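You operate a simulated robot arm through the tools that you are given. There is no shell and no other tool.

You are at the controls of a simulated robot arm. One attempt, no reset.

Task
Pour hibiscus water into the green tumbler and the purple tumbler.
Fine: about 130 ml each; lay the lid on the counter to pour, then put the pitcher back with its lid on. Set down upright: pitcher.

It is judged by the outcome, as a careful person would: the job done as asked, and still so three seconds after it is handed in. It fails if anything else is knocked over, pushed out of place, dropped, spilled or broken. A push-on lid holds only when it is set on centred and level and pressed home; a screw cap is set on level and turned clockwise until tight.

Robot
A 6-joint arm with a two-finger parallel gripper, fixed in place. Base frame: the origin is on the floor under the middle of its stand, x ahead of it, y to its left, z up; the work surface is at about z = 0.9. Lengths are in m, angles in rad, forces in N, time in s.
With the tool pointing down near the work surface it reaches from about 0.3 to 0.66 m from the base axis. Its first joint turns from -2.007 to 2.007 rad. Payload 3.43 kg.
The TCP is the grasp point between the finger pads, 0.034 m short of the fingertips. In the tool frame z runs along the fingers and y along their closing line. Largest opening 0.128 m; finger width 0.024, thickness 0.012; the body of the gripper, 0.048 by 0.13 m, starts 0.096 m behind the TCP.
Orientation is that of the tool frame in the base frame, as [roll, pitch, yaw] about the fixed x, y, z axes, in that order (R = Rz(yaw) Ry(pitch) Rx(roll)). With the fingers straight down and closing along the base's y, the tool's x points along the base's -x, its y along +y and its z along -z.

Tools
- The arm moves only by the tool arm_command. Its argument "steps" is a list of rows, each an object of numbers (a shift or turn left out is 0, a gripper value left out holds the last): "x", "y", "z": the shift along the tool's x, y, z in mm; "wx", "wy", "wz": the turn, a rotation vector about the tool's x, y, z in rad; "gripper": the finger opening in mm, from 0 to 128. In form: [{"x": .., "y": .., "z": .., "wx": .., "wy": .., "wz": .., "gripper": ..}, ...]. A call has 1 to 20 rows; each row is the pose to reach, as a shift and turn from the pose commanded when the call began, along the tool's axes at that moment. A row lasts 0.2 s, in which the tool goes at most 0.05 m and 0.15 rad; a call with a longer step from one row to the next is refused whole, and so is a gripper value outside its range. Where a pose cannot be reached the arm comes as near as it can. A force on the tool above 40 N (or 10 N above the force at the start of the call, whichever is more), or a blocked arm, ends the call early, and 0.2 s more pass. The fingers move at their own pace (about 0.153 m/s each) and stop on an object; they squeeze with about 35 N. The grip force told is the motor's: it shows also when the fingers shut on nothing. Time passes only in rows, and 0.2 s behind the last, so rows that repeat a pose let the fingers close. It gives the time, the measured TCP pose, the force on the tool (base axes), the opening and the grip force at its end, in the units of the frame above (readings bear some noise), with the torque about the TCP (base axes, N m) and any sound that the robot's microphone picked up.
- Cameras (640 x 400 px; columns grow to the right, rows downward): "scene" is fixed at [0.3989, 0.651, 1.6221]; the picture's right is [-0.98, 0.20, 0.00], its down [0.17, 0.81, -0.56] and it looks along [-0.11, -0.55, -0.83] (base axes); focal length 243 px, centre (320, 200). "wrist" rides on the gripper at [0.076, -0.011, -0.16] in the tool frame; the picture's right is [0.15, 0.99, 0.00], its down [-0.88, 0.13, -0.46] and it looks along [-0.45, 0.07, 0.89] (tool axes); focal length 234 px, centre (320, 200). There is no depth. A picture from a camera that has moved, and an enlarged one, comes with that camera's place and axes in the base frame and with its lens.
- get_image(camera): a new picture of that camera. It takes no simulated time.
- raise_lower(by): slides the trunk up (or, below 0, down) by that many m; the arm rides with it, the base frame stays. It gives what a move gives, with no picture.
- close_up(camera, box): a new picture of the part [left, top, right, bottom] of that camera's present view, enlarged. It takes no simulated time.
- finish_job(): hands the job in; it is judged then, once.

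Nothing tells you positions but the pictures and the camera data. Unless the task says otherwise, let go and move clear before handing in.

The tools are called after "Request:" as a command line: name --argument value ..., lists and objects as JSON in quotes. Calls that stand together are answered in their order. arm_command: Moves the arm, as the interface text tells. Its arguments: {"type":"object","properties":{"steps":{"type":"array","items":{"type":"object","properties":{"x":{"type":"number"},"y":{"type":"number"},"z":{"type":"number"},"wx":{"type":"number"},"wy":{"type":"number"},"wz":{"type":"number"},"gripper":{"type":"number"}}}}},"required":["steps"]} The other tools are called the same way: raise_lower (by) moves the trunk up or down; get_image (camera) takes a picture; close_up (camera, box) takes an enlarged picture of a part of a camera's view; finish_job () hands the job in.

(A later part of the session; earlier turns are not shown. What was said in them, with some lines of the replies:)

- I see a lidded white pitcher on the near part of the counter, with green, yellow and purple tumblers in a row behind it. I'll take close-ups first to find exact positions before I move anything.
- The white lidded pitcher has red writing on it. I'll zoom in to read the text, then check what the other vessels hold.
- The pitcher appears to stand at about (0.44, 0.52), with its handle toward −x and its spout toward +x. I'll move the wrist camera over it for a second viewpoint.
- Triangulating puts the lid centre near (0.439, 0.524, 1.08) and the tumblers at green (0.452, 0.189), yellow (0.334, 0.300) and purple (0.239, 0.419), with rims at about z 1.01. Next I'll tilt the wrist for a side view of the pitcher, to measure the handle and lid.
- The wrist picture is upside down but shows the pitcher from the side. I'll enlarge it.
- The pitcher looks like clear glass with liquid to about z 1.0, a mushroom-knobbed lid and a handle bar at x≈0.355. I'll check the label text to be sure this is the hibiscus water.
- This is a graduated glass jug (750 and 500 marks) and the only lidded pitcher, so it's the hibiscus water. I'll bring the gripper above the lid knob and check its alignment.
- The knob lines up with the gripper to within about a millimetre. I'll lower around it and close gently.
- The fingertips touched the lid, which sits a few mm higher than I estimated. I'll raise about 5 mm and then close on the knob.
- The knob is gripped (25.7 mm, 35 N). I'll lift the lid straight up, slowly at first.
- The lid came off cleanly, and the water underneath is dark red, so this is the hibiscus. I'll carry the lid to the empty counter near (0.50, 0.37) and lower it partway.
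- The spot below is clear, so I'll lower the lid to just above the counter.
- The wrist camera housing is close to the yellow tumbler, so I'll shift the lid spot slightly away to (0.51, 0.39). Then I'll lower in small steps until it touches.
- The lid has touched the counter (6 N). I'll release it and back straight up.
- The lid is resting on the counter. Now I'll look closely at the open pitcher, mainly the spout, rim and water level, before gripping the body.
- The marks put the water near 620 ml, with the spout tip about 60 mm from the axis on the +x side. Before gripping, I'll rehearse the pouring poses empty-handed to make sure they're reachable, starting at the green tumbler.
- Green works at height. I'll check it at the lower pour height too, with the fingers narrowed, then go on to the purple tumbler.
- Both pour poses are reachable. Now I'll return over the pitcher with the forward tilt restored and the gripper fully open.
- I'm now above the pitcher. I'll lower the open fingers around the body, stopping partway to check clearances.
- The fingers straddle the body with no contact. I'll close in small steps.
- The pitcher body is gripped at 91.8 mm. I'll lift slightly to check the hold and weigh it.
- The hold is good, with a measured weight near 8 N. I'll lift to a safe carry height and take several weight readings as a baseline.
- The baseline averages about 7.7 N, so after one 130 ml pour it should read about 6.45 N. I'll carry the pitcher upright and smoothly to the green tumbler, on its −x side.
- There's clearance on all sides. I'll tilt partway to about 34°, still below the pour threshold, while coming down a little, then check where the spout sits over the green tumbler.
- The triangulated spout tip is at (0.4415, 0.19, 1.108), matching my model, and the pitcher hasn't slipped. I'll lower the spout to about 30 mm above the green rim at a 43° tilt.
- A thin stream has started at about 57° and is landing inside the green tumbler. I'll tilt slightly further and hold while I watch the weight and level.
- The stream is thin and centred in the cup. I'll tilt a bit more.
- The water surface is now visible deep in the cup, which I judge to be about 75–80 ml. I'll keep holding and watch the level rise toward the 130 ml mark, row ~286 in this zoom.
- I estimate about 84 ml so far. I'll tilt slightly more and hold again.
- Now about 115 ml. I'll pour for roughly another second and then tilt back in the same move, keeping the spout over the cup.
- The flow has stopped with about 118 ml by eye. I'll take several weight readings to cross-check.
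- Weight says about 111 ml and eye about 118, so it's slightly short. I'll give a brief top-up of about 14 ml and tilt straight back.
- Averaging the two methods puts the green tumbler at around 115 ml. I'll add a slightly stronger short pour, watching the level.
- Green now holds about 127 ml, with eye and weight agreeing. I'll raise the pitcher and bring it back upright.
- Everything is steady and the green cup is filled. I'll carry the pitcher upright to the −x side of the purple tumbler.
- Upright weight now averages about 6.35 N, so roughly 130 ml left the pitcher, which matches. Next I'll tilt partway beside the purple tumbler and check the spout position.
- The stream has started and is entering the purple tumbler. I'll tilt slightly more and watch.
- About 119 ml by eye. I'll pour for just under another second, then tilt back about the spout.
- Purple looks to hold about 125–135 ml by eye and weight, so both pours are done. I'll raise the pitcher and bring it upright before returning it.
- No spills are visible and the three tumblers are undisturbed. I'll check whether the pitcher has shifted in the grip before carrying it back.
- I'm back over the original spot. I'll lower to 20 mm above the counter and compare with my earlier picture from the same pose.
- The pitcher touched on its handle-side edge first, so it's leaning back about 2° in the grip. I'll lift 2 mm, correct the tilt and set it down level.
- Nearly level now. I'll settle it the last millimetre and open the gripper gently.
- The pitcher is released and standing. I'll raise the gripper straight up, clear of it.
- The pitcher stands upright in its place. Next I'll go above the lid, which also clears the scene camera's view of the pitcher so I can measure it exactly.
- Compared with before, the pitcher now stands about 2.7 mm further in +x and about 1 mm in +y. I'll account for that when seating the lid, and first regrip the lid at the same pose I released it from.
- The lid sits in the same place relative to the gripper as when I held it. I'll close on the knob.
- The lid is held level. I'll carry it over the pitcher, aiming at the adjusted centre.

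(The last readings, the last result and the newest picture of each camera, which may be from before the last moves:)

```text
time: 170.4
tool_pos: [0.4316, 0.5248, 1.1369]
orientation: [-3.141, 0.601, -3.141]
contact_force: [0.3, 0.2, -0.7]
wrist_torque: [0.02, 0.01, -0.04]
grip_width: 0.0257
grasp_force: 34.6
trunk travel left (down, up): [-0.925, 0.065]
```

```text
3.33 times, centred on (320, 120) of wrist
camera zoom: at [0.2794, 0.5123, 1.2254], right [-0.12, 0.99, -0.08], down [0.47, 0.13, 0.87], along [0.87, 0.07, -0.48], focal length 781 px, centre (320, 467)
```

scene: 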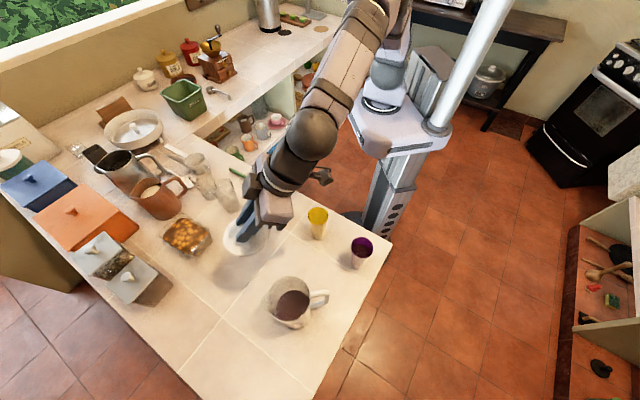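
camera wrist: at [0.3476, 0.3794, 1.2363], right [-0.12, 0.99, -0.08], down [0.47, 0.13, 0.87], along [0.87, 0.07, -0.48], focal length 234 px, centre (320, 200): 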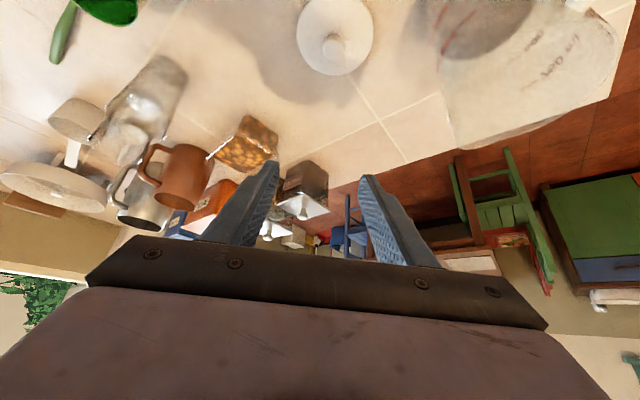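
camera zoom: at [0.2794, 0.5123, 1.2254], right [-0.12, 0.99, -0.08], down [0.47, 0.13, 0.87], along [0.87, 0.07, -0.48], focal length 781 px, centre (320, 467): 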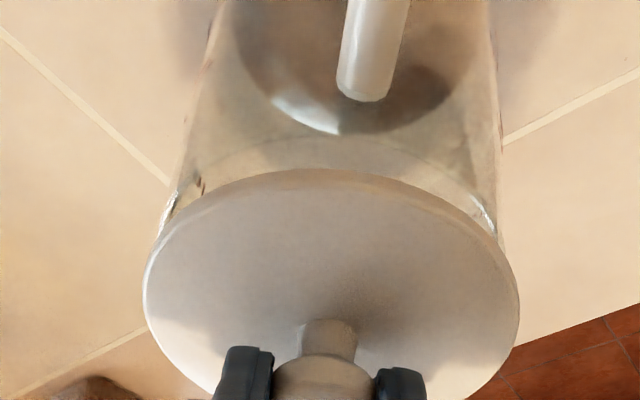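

Request:
arm_command --steps '[{"x": 0.6, "z": 0.8}, {"x": 1.1, "z": 1.65}]'

Request:
arm_command --steps '[{"x": 0.6, "z": 0.8}, {"x": 1.1, "z": 1.65}]'

Request:
arm_command --steps '[{"x": 0.3, "z": 0.4}, {"x": 0.6, "z": 0.85}]'

```text
time: 171.0
tool_pos: [0.4323, 0.5236, 1.1376]
orientation: [3.141, 0.6, 3.141]
contact_force: [0.2, 0.3, -0.3]
wrist_torque: [-0.02, 0.01, 0.05]
grip_width: 0.0258
grasp_force: 35.5
trunk travel left (down, up): [-0.925, 0.065]
```

```text
time: 171.6
tool_pos: [0.4319, 0.5243, 1.1334]
orientation: [3.141, 0.601, -3.141]
contact_force: [0.3, -0.5, 0.6]
wrist_torque: [0.0, -0.02, 0.0]
grip_width: 0.0258
grasp_force: 35.0
trunk travel left (down, up): [-0.925, 0.065]
```

```text
time: 172.2
tool_pos: [0.4313, 0.5236, 1.1316]
orientation: [-3.141, 0.598, -3.14]
contact_force: [0.9, -0.4, 0.1]
wrist_torque: [0.02, -0.01, 0.02]
grip_width: 0.0262
grasp_force: 34.9
trunk travel left (down, up): [-0.925, 0.065]
```

Request:
arm_command --steps '[{"x": 0.3, "z": 0.4}, {"x": 0.6, "z": 0.8}]'

Request:
arm_command --steps '[{"x": 0.3, "z": 0.4}, {"x": 0.6, "z": 0.8}]'

Request:
arm_command --steps '[{"x": 0.3, "z": 0.4}, {"x": 0.6, "z": 0.8}]'

```text
time: 172.8
tool_pos: [0.4328, 0.524, 1.1294]
orientation: [-3.141, 0.602, 3.141]
contact_force: [-0.1, 0.8, -0.4]
wrist_torque: [0.0, 0.01, 0.01]
grip_width: 0.0256
grasp_force: 35.0
trunk travel left (down, up): [-0.925, 0.065]
```

```text
time: 173.4
tool_pos: [0.4323, 0.525, 1.1298]
orientation: [-3.14, 0.599, -3.141]
contact_force: [0.6, 0.1, -0.9]
wrist_torque: [-0.01, 0.03, 0.0]
grip_width: 0.0258
grasp_force: 35.0
trunk travel left (down, up): [-0.925, 0.065]
```

```text
time: 174.0
tool_pos: [0.4321, 0.5243, 1.1278]
orientation: [3.141, 0.597, 3.141]
contact_force: [-0.4, -0.6, -0.6]
wrist_torque: [0.0, 0.02, 0.03]
grip_width: 0.026
grasp_force: 35.0
trunk travel left (down, up): [-0.925, 0.065]
```

Request:
arm_command --steps '[{"x": 0.3, "z": 0.4}, {"x": 0.6, "z": 0.8}]'

Request:
arm_command --steps '[{"x": 0.3, "z": 0.4}, {"x": 0.6, "z": 0.8}]'

Request:
close_up --camera "scene" --box '[260, 265, 340, 330]'

Request:
close_up --camera "wrist" --box '[240, 60, 400, 180]'

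```text
time: 174.6
tool_pos: [0.4312, 0.5254, 1.1275]
orientation: [-3.14, 0.603, -3.141]
contact_force: [-0.1, 0.3, -0.3]
wrist_torque: [0.03, 0.0, 0.01]
grip_width: 0.0259
grasp_force: 35.3
trunk travel left (down, up): [-0.925, 0.065]
```

```text
time: 175.2
tool_pos: [0.4312, 0.5245, 1.1261]
orientation: [3.141, 0.602, 3.141]
contact_force: [-0.3, -1.2, 0.4]
wrist_torque: [-0.03, 0.02, 0.0]
grip_width: 0.026
grasp_force: 35.1
trunk travel left (down, up): [-0.925, 0.065]
```

```text
6.15 times, centred on (300, 298) of scene
camera zoom: at [0.3989, 0.651, 1.6221], right [-0.98, 0.2, 0.0], down [0.17, 0.81, -0.56], along [-0.11, -0.55, -0.83], focal length 1495 px, centre (443, -400)
```

zoom: 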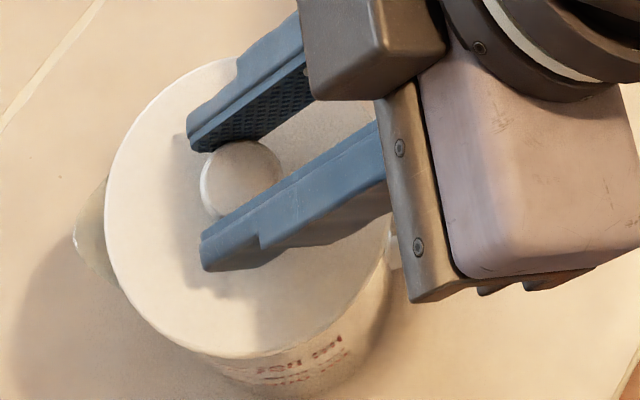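

```text
3.33 times, centred on (320, 120) of wrist
camera zoom: at [0.2789, 0.5121, 1.2156], right [-0.12, 0.99, -0.08], down [0.47, 0.13, 0.87], along [0.87, 0.07, -0.48], focal length 781 px, centre (320, 467)
```

zoom: 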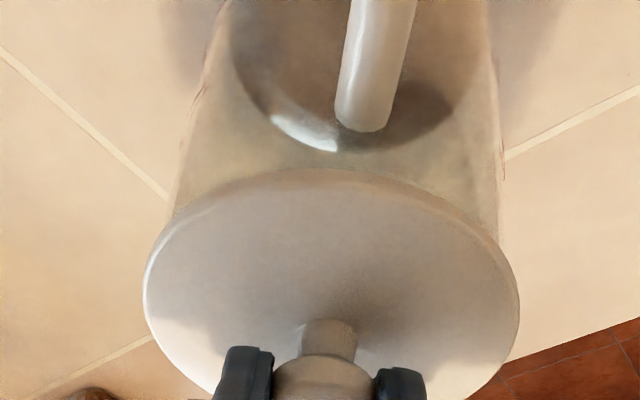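

No contact so far, so the plug is entering freely and looks centred. I'll keep lowering until it seats.

Request:
arm_command --steps '[{"x": 0.3, "z": 0.4}, {"x": 0.6, "z": 0.8}]'

Request:
arm_command --steps '[{"x": 0.3, "z": 0.4}, {"x": 0.6, "z": 0.8}]'

Request:
arm_command --steps '[{"x": 0.3, "z": 0.4}, {"x": 0.6, "z": 0.8}]'

```text
time: 175.8
tool_pos: [0.432, 0.5256, 1.1257]
orientation: [3.141, 0.602, -3.141]
contact_force: [-0.4, -1.4, 0.4]
wrist_torque: [-0.03, 0.02, 0.03]
grip_width: 0.0258
grasp_force: 34.9
trunk travel left (down, up): [-0.925, 0.065]
```

```text
time: 176.4
tool_pos: [0.4305, 0.524, 1.1248]
orientation: [3.141, 0.599, -3.141]
contact_force: [0.3, -1.4, -0.1]
wrist_torque: [-0.06, 0.05, -0.02]
grip_width: 0.0254
grasp_force: 35.0
trunk travel left (down, up): [-0.925, 0.065]
```

```text
time: 177.0
tool_pos: [0.4302, 0.5252, 1.1243]
orientation: [3.142, 0.6, 3.141]
contact_force: [-1.0, -1.3, 0.8]
wrist_torque: [0.0, 0.01, 0.0]
grip_width: 0.0257
grasp_force: 34.5
trunk travel left (down, up): [-0.925, 0.065]
```

Request:
arm_command --steps '[{"x": 0.3, "y": -0.3, "z": 0.4}, {"x": 0.6, "y": -0.4, "z": 0.8}]'

Request:
arm_command --steps '[{"x": 0.3, "z": 0.4}, {"x": 0.6, "z": 0.8}]'

```text
time: 177.6
tool_pos: [0.4313, 0.5242, 1.1245]
orientation: [3.14, 0.599, 3.14]
contact_force: [0.4, -0.8, 3.4]
wrist_torque: [-0.05, -0.07, -0.03]
grip_width: 0.026
grasp_force: 34.6
trunk travel left (down, up): [-0.925, 0.065]
```

```text
time: 178.2
tool_pos: [0.4311, 0.5239, 1.1249]
orientation: [3.138, 0.601, 3.139]
contact_force: [-0.9, 0.7, 8.0]
wrist_torque: [0.01, -0.1, 0.01]
grip_width: 0.0257
grasp_force: 35.4
trunk travel left (down, up): [-0.925, 0.065]
```

It contacts at the same height it was originally seated (z 1.1245). I'll press down gently to push it home.

Request:
arm_command --steps '[{"x": 0.6, "z": 0.8}, {"x": 1.1, "z": 1.65}, {"x": 1.1, "z": 1.65}]'

Request:
arm_command --steps '[{"x": 0.3, "z": 0.4}, {"x": 0.6, "z": 0.8}, {"x": 0.6, "z": 0.8}]'

Request:
close_up --camera "scene" --box '[260, 265, 340, 330]'

Request:
close_up --camera "wrist" --box '[240, 60, 400, 180]'

```text
time: 179.0
tool_pos: [0.4318, 0.5231, 1.1245]
orientation: [3.135, 0.603, 3.139]
contact_force: [3.0, 2.1, 19.6]
wrist_torque: [0.09, -0.31, 0.01]
grip_width: 0.026
grasp_force: 35.8
trunk travel left (down, up): [-0.925, 0.065]
```

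```text
time: 179.8
tool_pos: [0.4312, 0.5232, 1.1227]
orientation: [3.135, 0.604, 3.137]
contact_force: [3.3, 3.3, 21.8]
wrist_torque: [0.12, -0.35, 0.04]
grip_width: 0.026
grasp_force: 34.7
trunk travel left (down, up): [-0.925, 0.065]
```

```text
6.15 times, centred on (300, 298) of scene
camera zoom: at [0.3989, 0.651, 1.6221], right [-0.98, 0.2, 0.0], down [0.17, 0.81, -0.56], along [-0.11, -0.55, -0.83], focal length 1495 px, centre (443, -400)
```

zoom: 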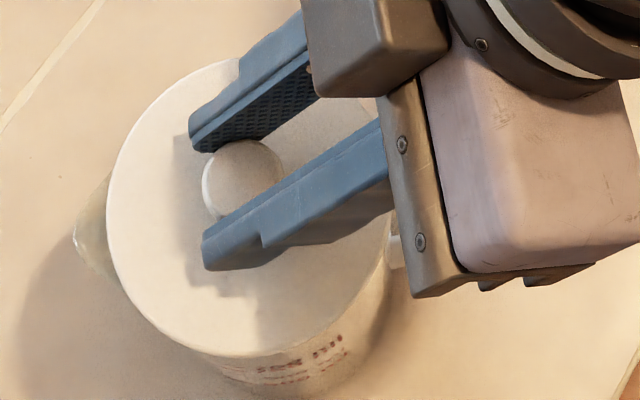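

```text
3.33 times, centred on (320, 120) of wrist
camera zoom: at [0.2782, 0.5103, 1.2106], right [-0.12, 0.99, -0.08], down [0.47, 0.13, 0.88], along [0.88, 0.07, -0.48], focal length 781 px, centre (320, 467)
```

zoom: 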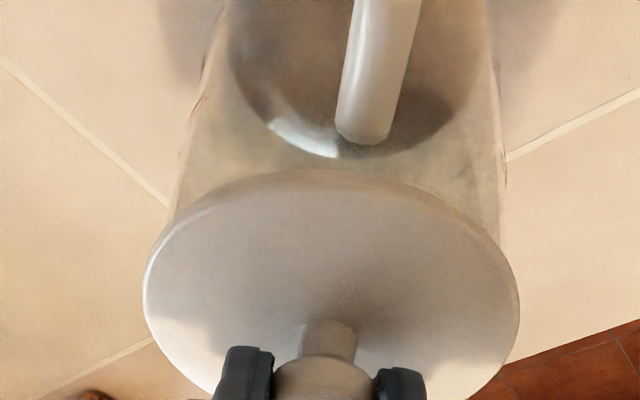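

Request:
arm_command --steps '[{"x": 0.3, "z": 0.4}, {"x": 0.6, "z": 0.8}, {"x": 0.6, "z": 0.8}]'

Request:
arm_command --steps '[{"x": 0.3, "z": 0.4}, {"x": 0.6, "z": 0.8}, {"x": 0.6, "z": 0.8}]'

```text
time: 180.6
tool_pos: [0.4313, 0.523, 1.1229]
orientation: [3.132, 0.604, 3.137]
contact_force: [3.3, 2.5, 23.7]
wrist_torque: [0.05, -0.16, 0.03]
grip_width: 0.026
grasp_force: 34.7
trunk travel left (down, up): [-0.925, 0.065]
```

```text
time: 181.4
tool_pos: [0.4303, 0.5226, 1.1215]
orientation: [3.133, 0.605, 3.136]
contact_force: [4.2, 2.3, 25.0]
wrist_torque: [-0.04, -0.05, 0.02]
grip_width: 0.0259
grasp_force: 35.4
trunk travel left (down, up): [-0.925, 0.065]
```

Force is holding near 25 N, so the fingers are probably sliding on the knob. I'll relieve the load, release, and check the lid before pressing from above.

Request:
arm_command --steps '[{"x": -1.0, "z": -1.5}, {"x": -2.0, "z": -2.9}, {"x": -2.0, "z": -2.9}]'

Request:
arm_command --steps '[{"gripper": 30}, {"gripper": 38}, {"gripper": 50}, {"gripper": 70}, {"gripper": 70}]'

Request:
arm_command --steps '[{"x": -2.8, "z": -4.1}, {"x": -11.3, "z": -16.5}, {"x": -28.2, "z": -41.3}, {"x": -45.2, "z": -66}, {"x": -45.2, "z": -66}]'

Request:
close_up --camera "wrist" --box '[250, 30, 410, 150]'

Request:
close_up --camera "scene" --box '[260, 265, 340, 330]'

```text
time: 182.2
tool_pos: [0.4312, 0.5232, 1.1227]
orientation: [3.14, 0.6, 3.142]
contact_force: [4.3, 1.7, 15.5]
wrist_torque: [0.04, -0.38, 0.04]
grip_width: 0.0257
grasp_force: 35.1
trunk travel left (down, up): [-0.925, 0.065]
```

```text
time: 183.4
tool_pos: [0.4308, 0.5241, 1.1205]
orientation: [-3.141, 0.598, -3.141]
contact_force: [-0.2, -0.1, 0.4]
wrist_torque: [0.0, 0.03, -0.04]
grip_width: 0.0701
grasp_force: 0.1
trunk travel left (down, up): [-0.925, 0.065]
```

```text
time: 184.6
tool_pos: [0.432, 0.5223, 1.2016]
orientation: [3.141, 0.598, 3.14]
contact_force: [0.0, -0.8, -0.3]
wrist_torque: [0.0, -0.02, -0.03]
grip_width: 0.0699
grasp_force: 0.1
trunk travel left (down, up): [-0.925, 0.065]
```

```text
3.33 times, centred on (330, 90) of wrist
camera zoom: at [0.2798, 0.5102, 1.2898], right [-0.12, 0.99, -0.08], down [0.47, 0.13, 0.87], along [0.87, 0.07, -0.48], focal length 781 px, centre (287, 567)
```

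zoom: 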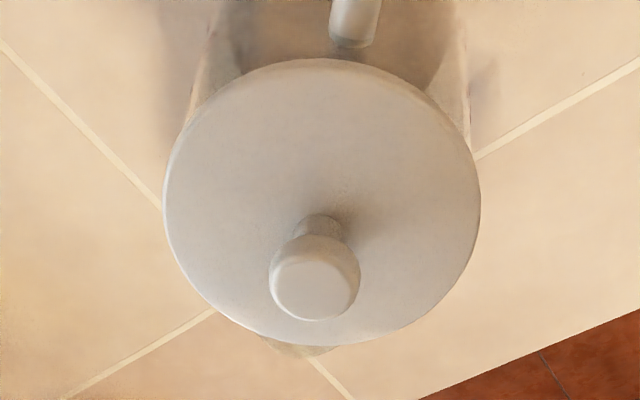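

```text
6.15 times, centred on (300, 298) of scene
camera zoom: at [0.3989, 0.651, 1.6221], right [-0.98, 0.2, 0.0], down [0.17, 0.81, -0.56], along [-0.11, -0.55, -0.83], focal length 1495 px, centre (443, -400)
```

zoom: 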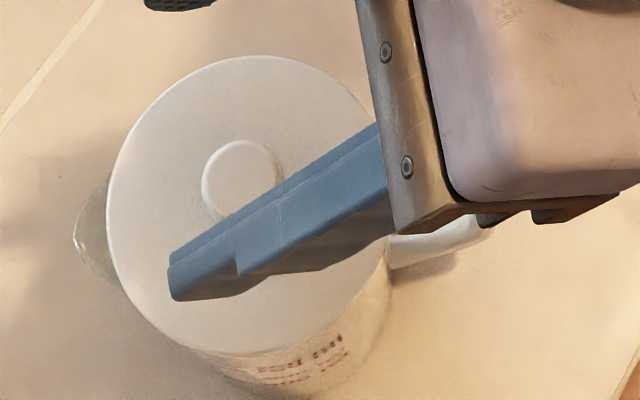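

The lid sits centred: its outline shifted by the same amount as the pitcher. To make sure it's home, I'll close the fingers and press straight down on top of the knob.

Request:
arm_command --steps '[{"gripper": 0}, {"gripper": 0}, {"gripper": 0}, {"x": 9, "z": 13.6}, {"x": 19, "z": 28.6}, {"x": 26, "z": 39.2}, {"x": 28.2, "z": 42.5}, {"x": 28.2, "z": 42.5}]'

Request:
close_up --camera "wrist" --box '[250, 60, 410, 220]'

Request:
close_up --camera "scene" --box '[260, 255, 340, 330]'

```text
time: 186.4
tool_pos: [0.4335, 0.5234, 1.1494]
orientation: [-3.141, 0.601, 3.141]
contact_force: [0.5, 0.0, 0.6]
wrist_torque: [0.0, 0.03, 0.02]
grip_width: 0.0001
grasp_force: 32.5
trunk travel left (down, up): [-0.925, 0.065]
```

```text
2.50 times, centred on (330, 140) of wrist
camera zoom: at [0.28, 0.5111, 1.2376], right [-0.12, 0.99, -0.08], down [0.47, 0.13, 0.87], along [0.87, 0.07, -0.48], focal length 585 px, centre (295, 350)
```

zoom: 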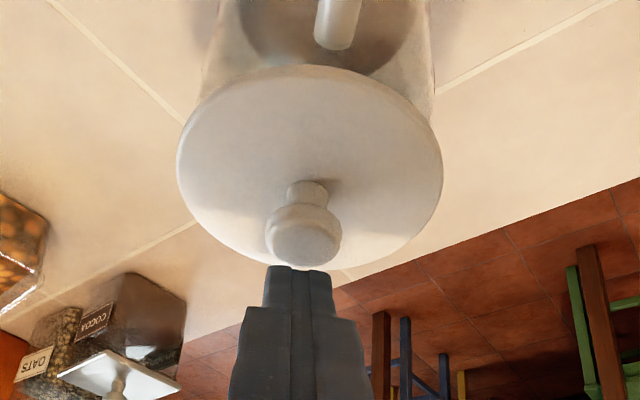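

```text
5.33 times, centred on (300, 292) of scene
camera zoom: at [0.3989, 0.651, 1.6221], right [-0.98, 0.2, 0.0], down [0.17, 0.81, -0.56], along [-0.11, -0.55, -0.83], focal length 1296 px, centre (427, -293)
```

zoom: 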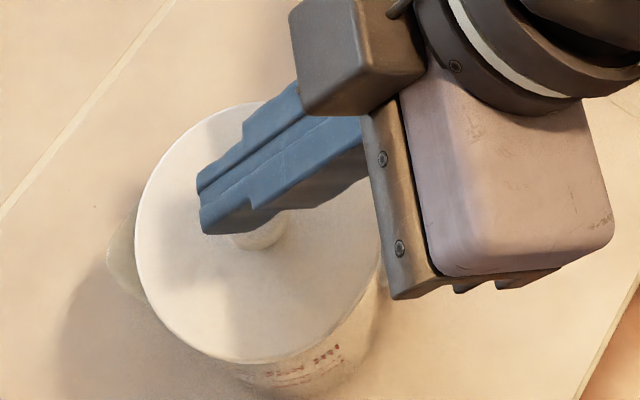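

Request:
arm_command --steps '[{"x": 1.1, "z": 1.65}, {"x": 2.3, "z": 3.3}]'

Request:
arm_command --steps '[{"x": 0.6, "z": 0.8}, {"x": 1.1, "z": 1.65}]'

Request:
arm_command --steps '[{"x": 0.3, "z": 0.4}, {"x": 0.6, "z": 0.8}]'

```text
time: 187.0
tool_pos: [0.4335, 0.5249, 1.1454]
orientation: [-3.141, 0.6, 3.142]
contact_force: [0.1, 0.3, 0.2]
wrist_torque: [-0.01, -0.01, -0.02]
grip_width: 0.0
grasp_force: 32.8
trunk travel left (down, up): [-0.925, 0.065]
```

```text
time: 187.6
tool_pos: [0.4318, 0.5241, 1.1434]
orientation: [-3.141, 0.601, -3.141]
contact_force: [-0.5, 0.2, -0.1]
wrist_torque: [-0.03, 0.0, -0.01]
grip_width: 0.0002
grasp_force: 33.3
trunk travel left (down, up): [-0.925, 0.065]
```

```text
time: 188.2
tool_pos: [0.4308, 0.5249, 1.1443]
orientation: [3.14, 0.601, 3.14]
contact_force: [0.0, -0.3, 1.8]
wrist_torque: [-0.02, -0.01, 0.0]
grip_width: 0.0
grasp_force: 32.8
trunk travel left (down, up): [-0.925, 0.065]
```

Request:
arm_command --steps '[{"x": 0.6, "z": 0.8}, {"x": 1.1, "z": 1.65}, {"x": 1.1, "z": 1.65}]'

Request:
arm_command --steps '[{"x": 0.6, "z": 0.8}, {"x": 1.1, "z": 1.65}, {"x": 1.1, "z": 1.65}]'

Request:
close_up --camera "scene" --box '[260, 255, 340, 330]'

```text
time: 189.0
tool_pos: [0.4322, 0.5249, 1.1435]
orientation: [3.136, 0.604, 3.14]
contact_force: [2.6, 1.4, 12.7]
wrist_torque: [0.03, -0.2, 0.05]
grip_width: 0.0
grasp_force: 33.2
trunk travel left (down, up): [-0.925, 0.065]
```

```text
time: 189.8
tool_pos: [0.4325, 0.5237, 1.1431]
orientation: [3.135, 0.606, 3.139]
contact_force: [2.5, 2.8, 22.2]
wrist_torque: [0.16, -0.32, 0.0]
grip_width: 0.0
grasp_force: 33.1
trunk travel left (down, up): [-0.925, 0.065]
```

```text
5.33 times, centred on (300, 292) of scene
camera zoom: at [0.3989, 0.651, 1.6221], right [-0.98, 0.2, 0.0], down [0.17, 0.81, -0.56], along [-0.11, -0.55, -0.83], focal length 1296 px, centre (427, -293)
```

zoom: 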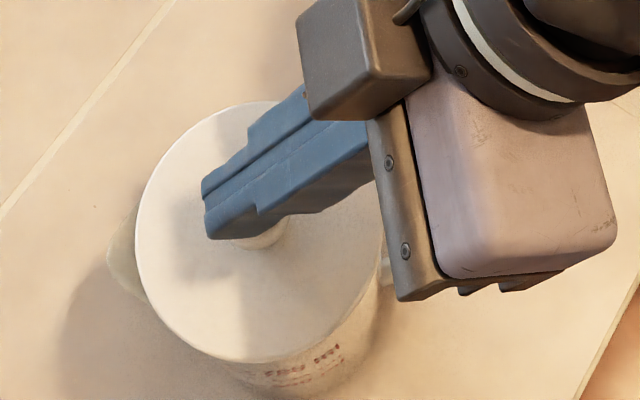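

Request:
arm_command --steps '[{"x": 0.6, "z": 0.8}, {"x": 0.9, "z": 1.3}, {"x": 0.9, "z": 1.3}]'

Request:
arm_command --steps '[{"x": -1.0, "z": -1.5}, {"x": -3, "z": -4.4}, {"x": -8.5, "z": -12.4}, {"x": -22.6, "z": -33}, {"x": -45.2, "z": -66}, {"x": -60, "z": -88}, {"x": -60, "z": -88}]'

Request:
close_up --camera "wrist" --box '[250, 20, 410, 140]'

```text
time: 190.6
tool_pos: [0.4313, 0.5236, 1.1434]
orientation: [3.132, 0.607, 3.138]
contact_force: [0.6, 3.4, 25.8]
wrist_torque: [0.11, -0.35, 0.12]
grip_width: 0.0001
grasp_force: 33.3
trunk travel left (down, up): [-0.925, 0.065]
```

```text
time: 192.2
tool_pos: [0.4302, 0.5202, 1.2431]
orientation: [-3.139, 0.597, 3.141]
contact_force: [0.4, -0.3, -0.5]
wrist_torque: [0.0, -0.01, -0.02]
grip_width: 0.0001
grasp_force: 33.0
out of reach, approached as far as the arm can: row 6, 7
trunk travel left (down, up): [-0.925, 0.065]
```

```text
3.33 times, centred on (330, 80) of wrist
camera zoom: at [0.2777, 0.5083, 1.3312], right [-0.12, 0.99, -0.08], down [0.47, 0.13, 0.87], along [0.87, 0.07, -0.48], focal length 781 px, centre (287, 600)
```

zoom: 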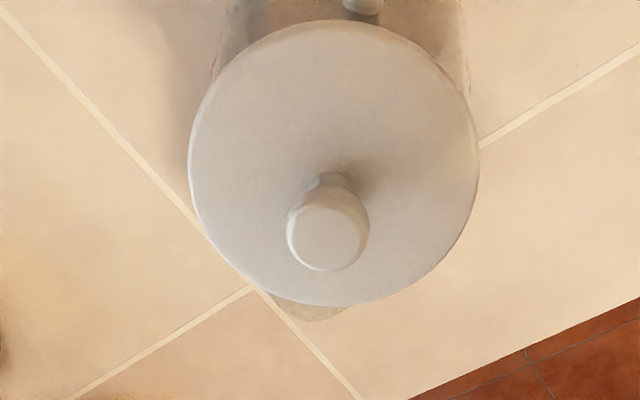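

The lid held firm under 26 N with no further movement, so it's home. I'll back the arm away and inspect everything.

Request:
arm_command --steps '[{"x": 17, "y": -14, "z": -20.4}, {"x": 34, "y": -28, "z": -40.8}, {"x": 52, "y": -43, "z": -61.2}, {"x": 69, "y": -57, "z": -81.7}, {"x": 86, "y": -71, "z": -102}, {"x": 103, "y": -86, "z": -122.5}, {"x": 120.3, "y": -100, "z": -142.9}, {"x": 120.3, "y": -100, "z": -142.9}]'

Request:
get_image --camera "scene"

Request:
close_up --camera "scene" --box '[260, 265, 340, 330]'

Request:
get_image --camera "wrist"

```text
time: 194.0
tool_pos: [0.2488, 0.4208, 1.2909]
orientation: [-3.139, 0.6, 3.141]
contact_force: [-0.3, 0.3, -0.5]
wrist_torque: [-0.01, 0.0, -0.02]
grip_width: 0.0001
grasp_force: 33.2
trunk travel left (down, up): [-0.925, 0.065]
```

```text
taken
```

scene: 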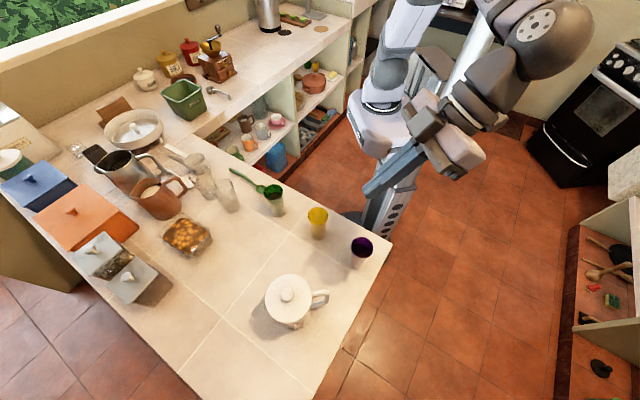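

```text
6.15 times, centred on (300, 298) of scene
camera zoom: at [0.3989, 0.651, 1.6221], right [-0.98, 0.2, 0.0], down [0.17, 0.81, -0.56], along [-0.11, -0.55, -0.83], focal length 1495 px, centre (443, -400)
```

zoom: 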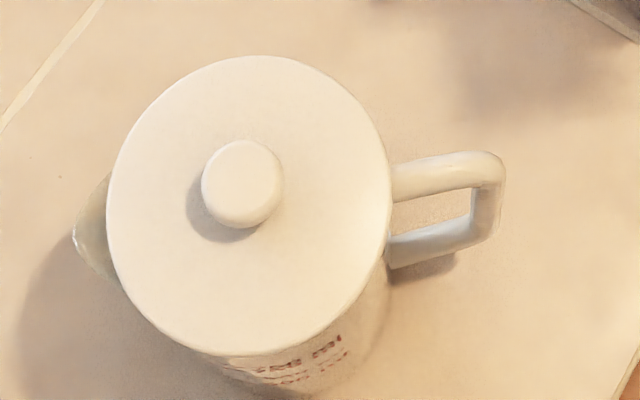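

```text
taken
camera wrist: at [0.0961, 0.4085, 1.3798], right [-0.12, 0.99, -0.08], down [0.47, 0.13, 0.87], along [0.87, 0.07, -0.48], focal length 234 px, centre (320, 200)
```

wrist: 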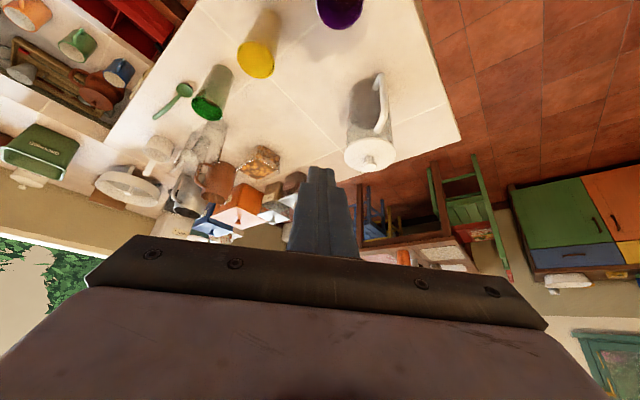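

The final picture matches the original layout, and the lid, handle and spout all line up as before. One last check of the tumblers and the counter around them.

Request:
close_up --camera "scene" --box '[245, 165, 395, 285]'

Request:
close_up --camera "scene" --box '[271, 182, 287, 202]'

Request:
close_up --camera "scene" --box '[353, 237, 371, 259]'

```text
3.33 times, centred on (320, 225) of scene
camera zoom: at [0.3989, 0.651, 1.6221], right [-0.98, 0.2, 0.0], down [0.17, 0.81, -0.56], along [-0.11, -0.55, -0.83], focal length 810 px, centre (320, 117)
```

zoom: 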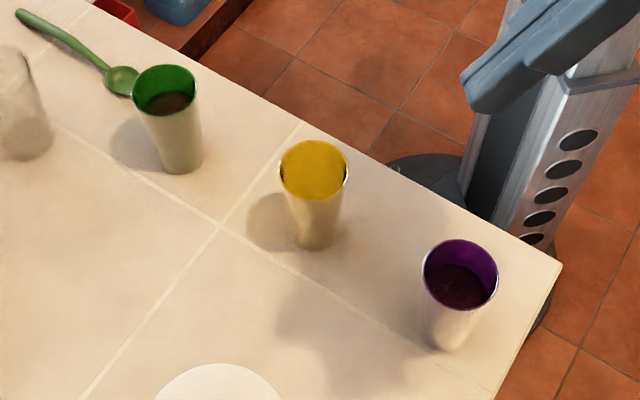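

```text
16.00 times, centred on (279, 192) of scene
camera zoom: at [0.3989, 0.651, 1.6221], right [-0.98, 0.2, 0.0], down [0.17, 0.81, -0.56], along [-0.11, -0.55, -0.83], focal length 3888 px, centre (976, 328)
```

zoom: 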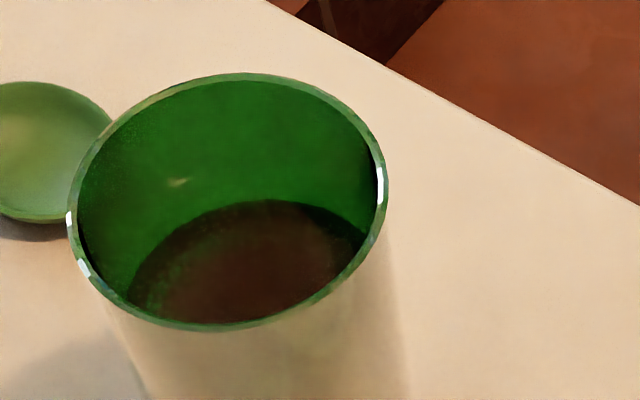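

```text
16.00 times, centred on (362, 248) of scene
camera zoom: at [0.3989, 0.651, 1.6221], right [-0.98, 0.2, 0.0], down [0.17, 0.81, -0.56], along [-0.11, -0.55, -0.83], focal length 3888 px, centre (-352, -568)
```

zoom: 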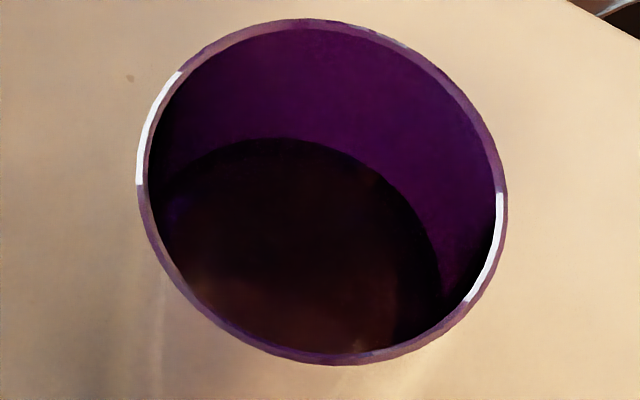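

Both tumblers hold about 130 ml, the counter is dry, and the pitcher is upright in its place with its lid pressed home. The gripper is clear of everything, so I'm handing the job in.

Request:
finish_job

```text
The job is handed in.
```

The hibiscus water is poured into the green and purple tumblers, and I've handed the job in. I don't have the judge's result.

- **Amounts:** by the water level, green holds about 130 ml and purple about 123 ml. The drop in the pitcher's weight suggested more, roughly 140 ml each. All of these are estimates, good to about 10–15 ml.
- **Lid:** it lay on the counter while I poured. It's back on, centred and level. I pressed it down with about 26 N and it didn't move any further.
- **Pitcher:** it stands upright where it was, about 3 mm from its original position.
- **Everything else:** I saw no spills, and nothing was knocked over or moved. The gripper is clear of everything.
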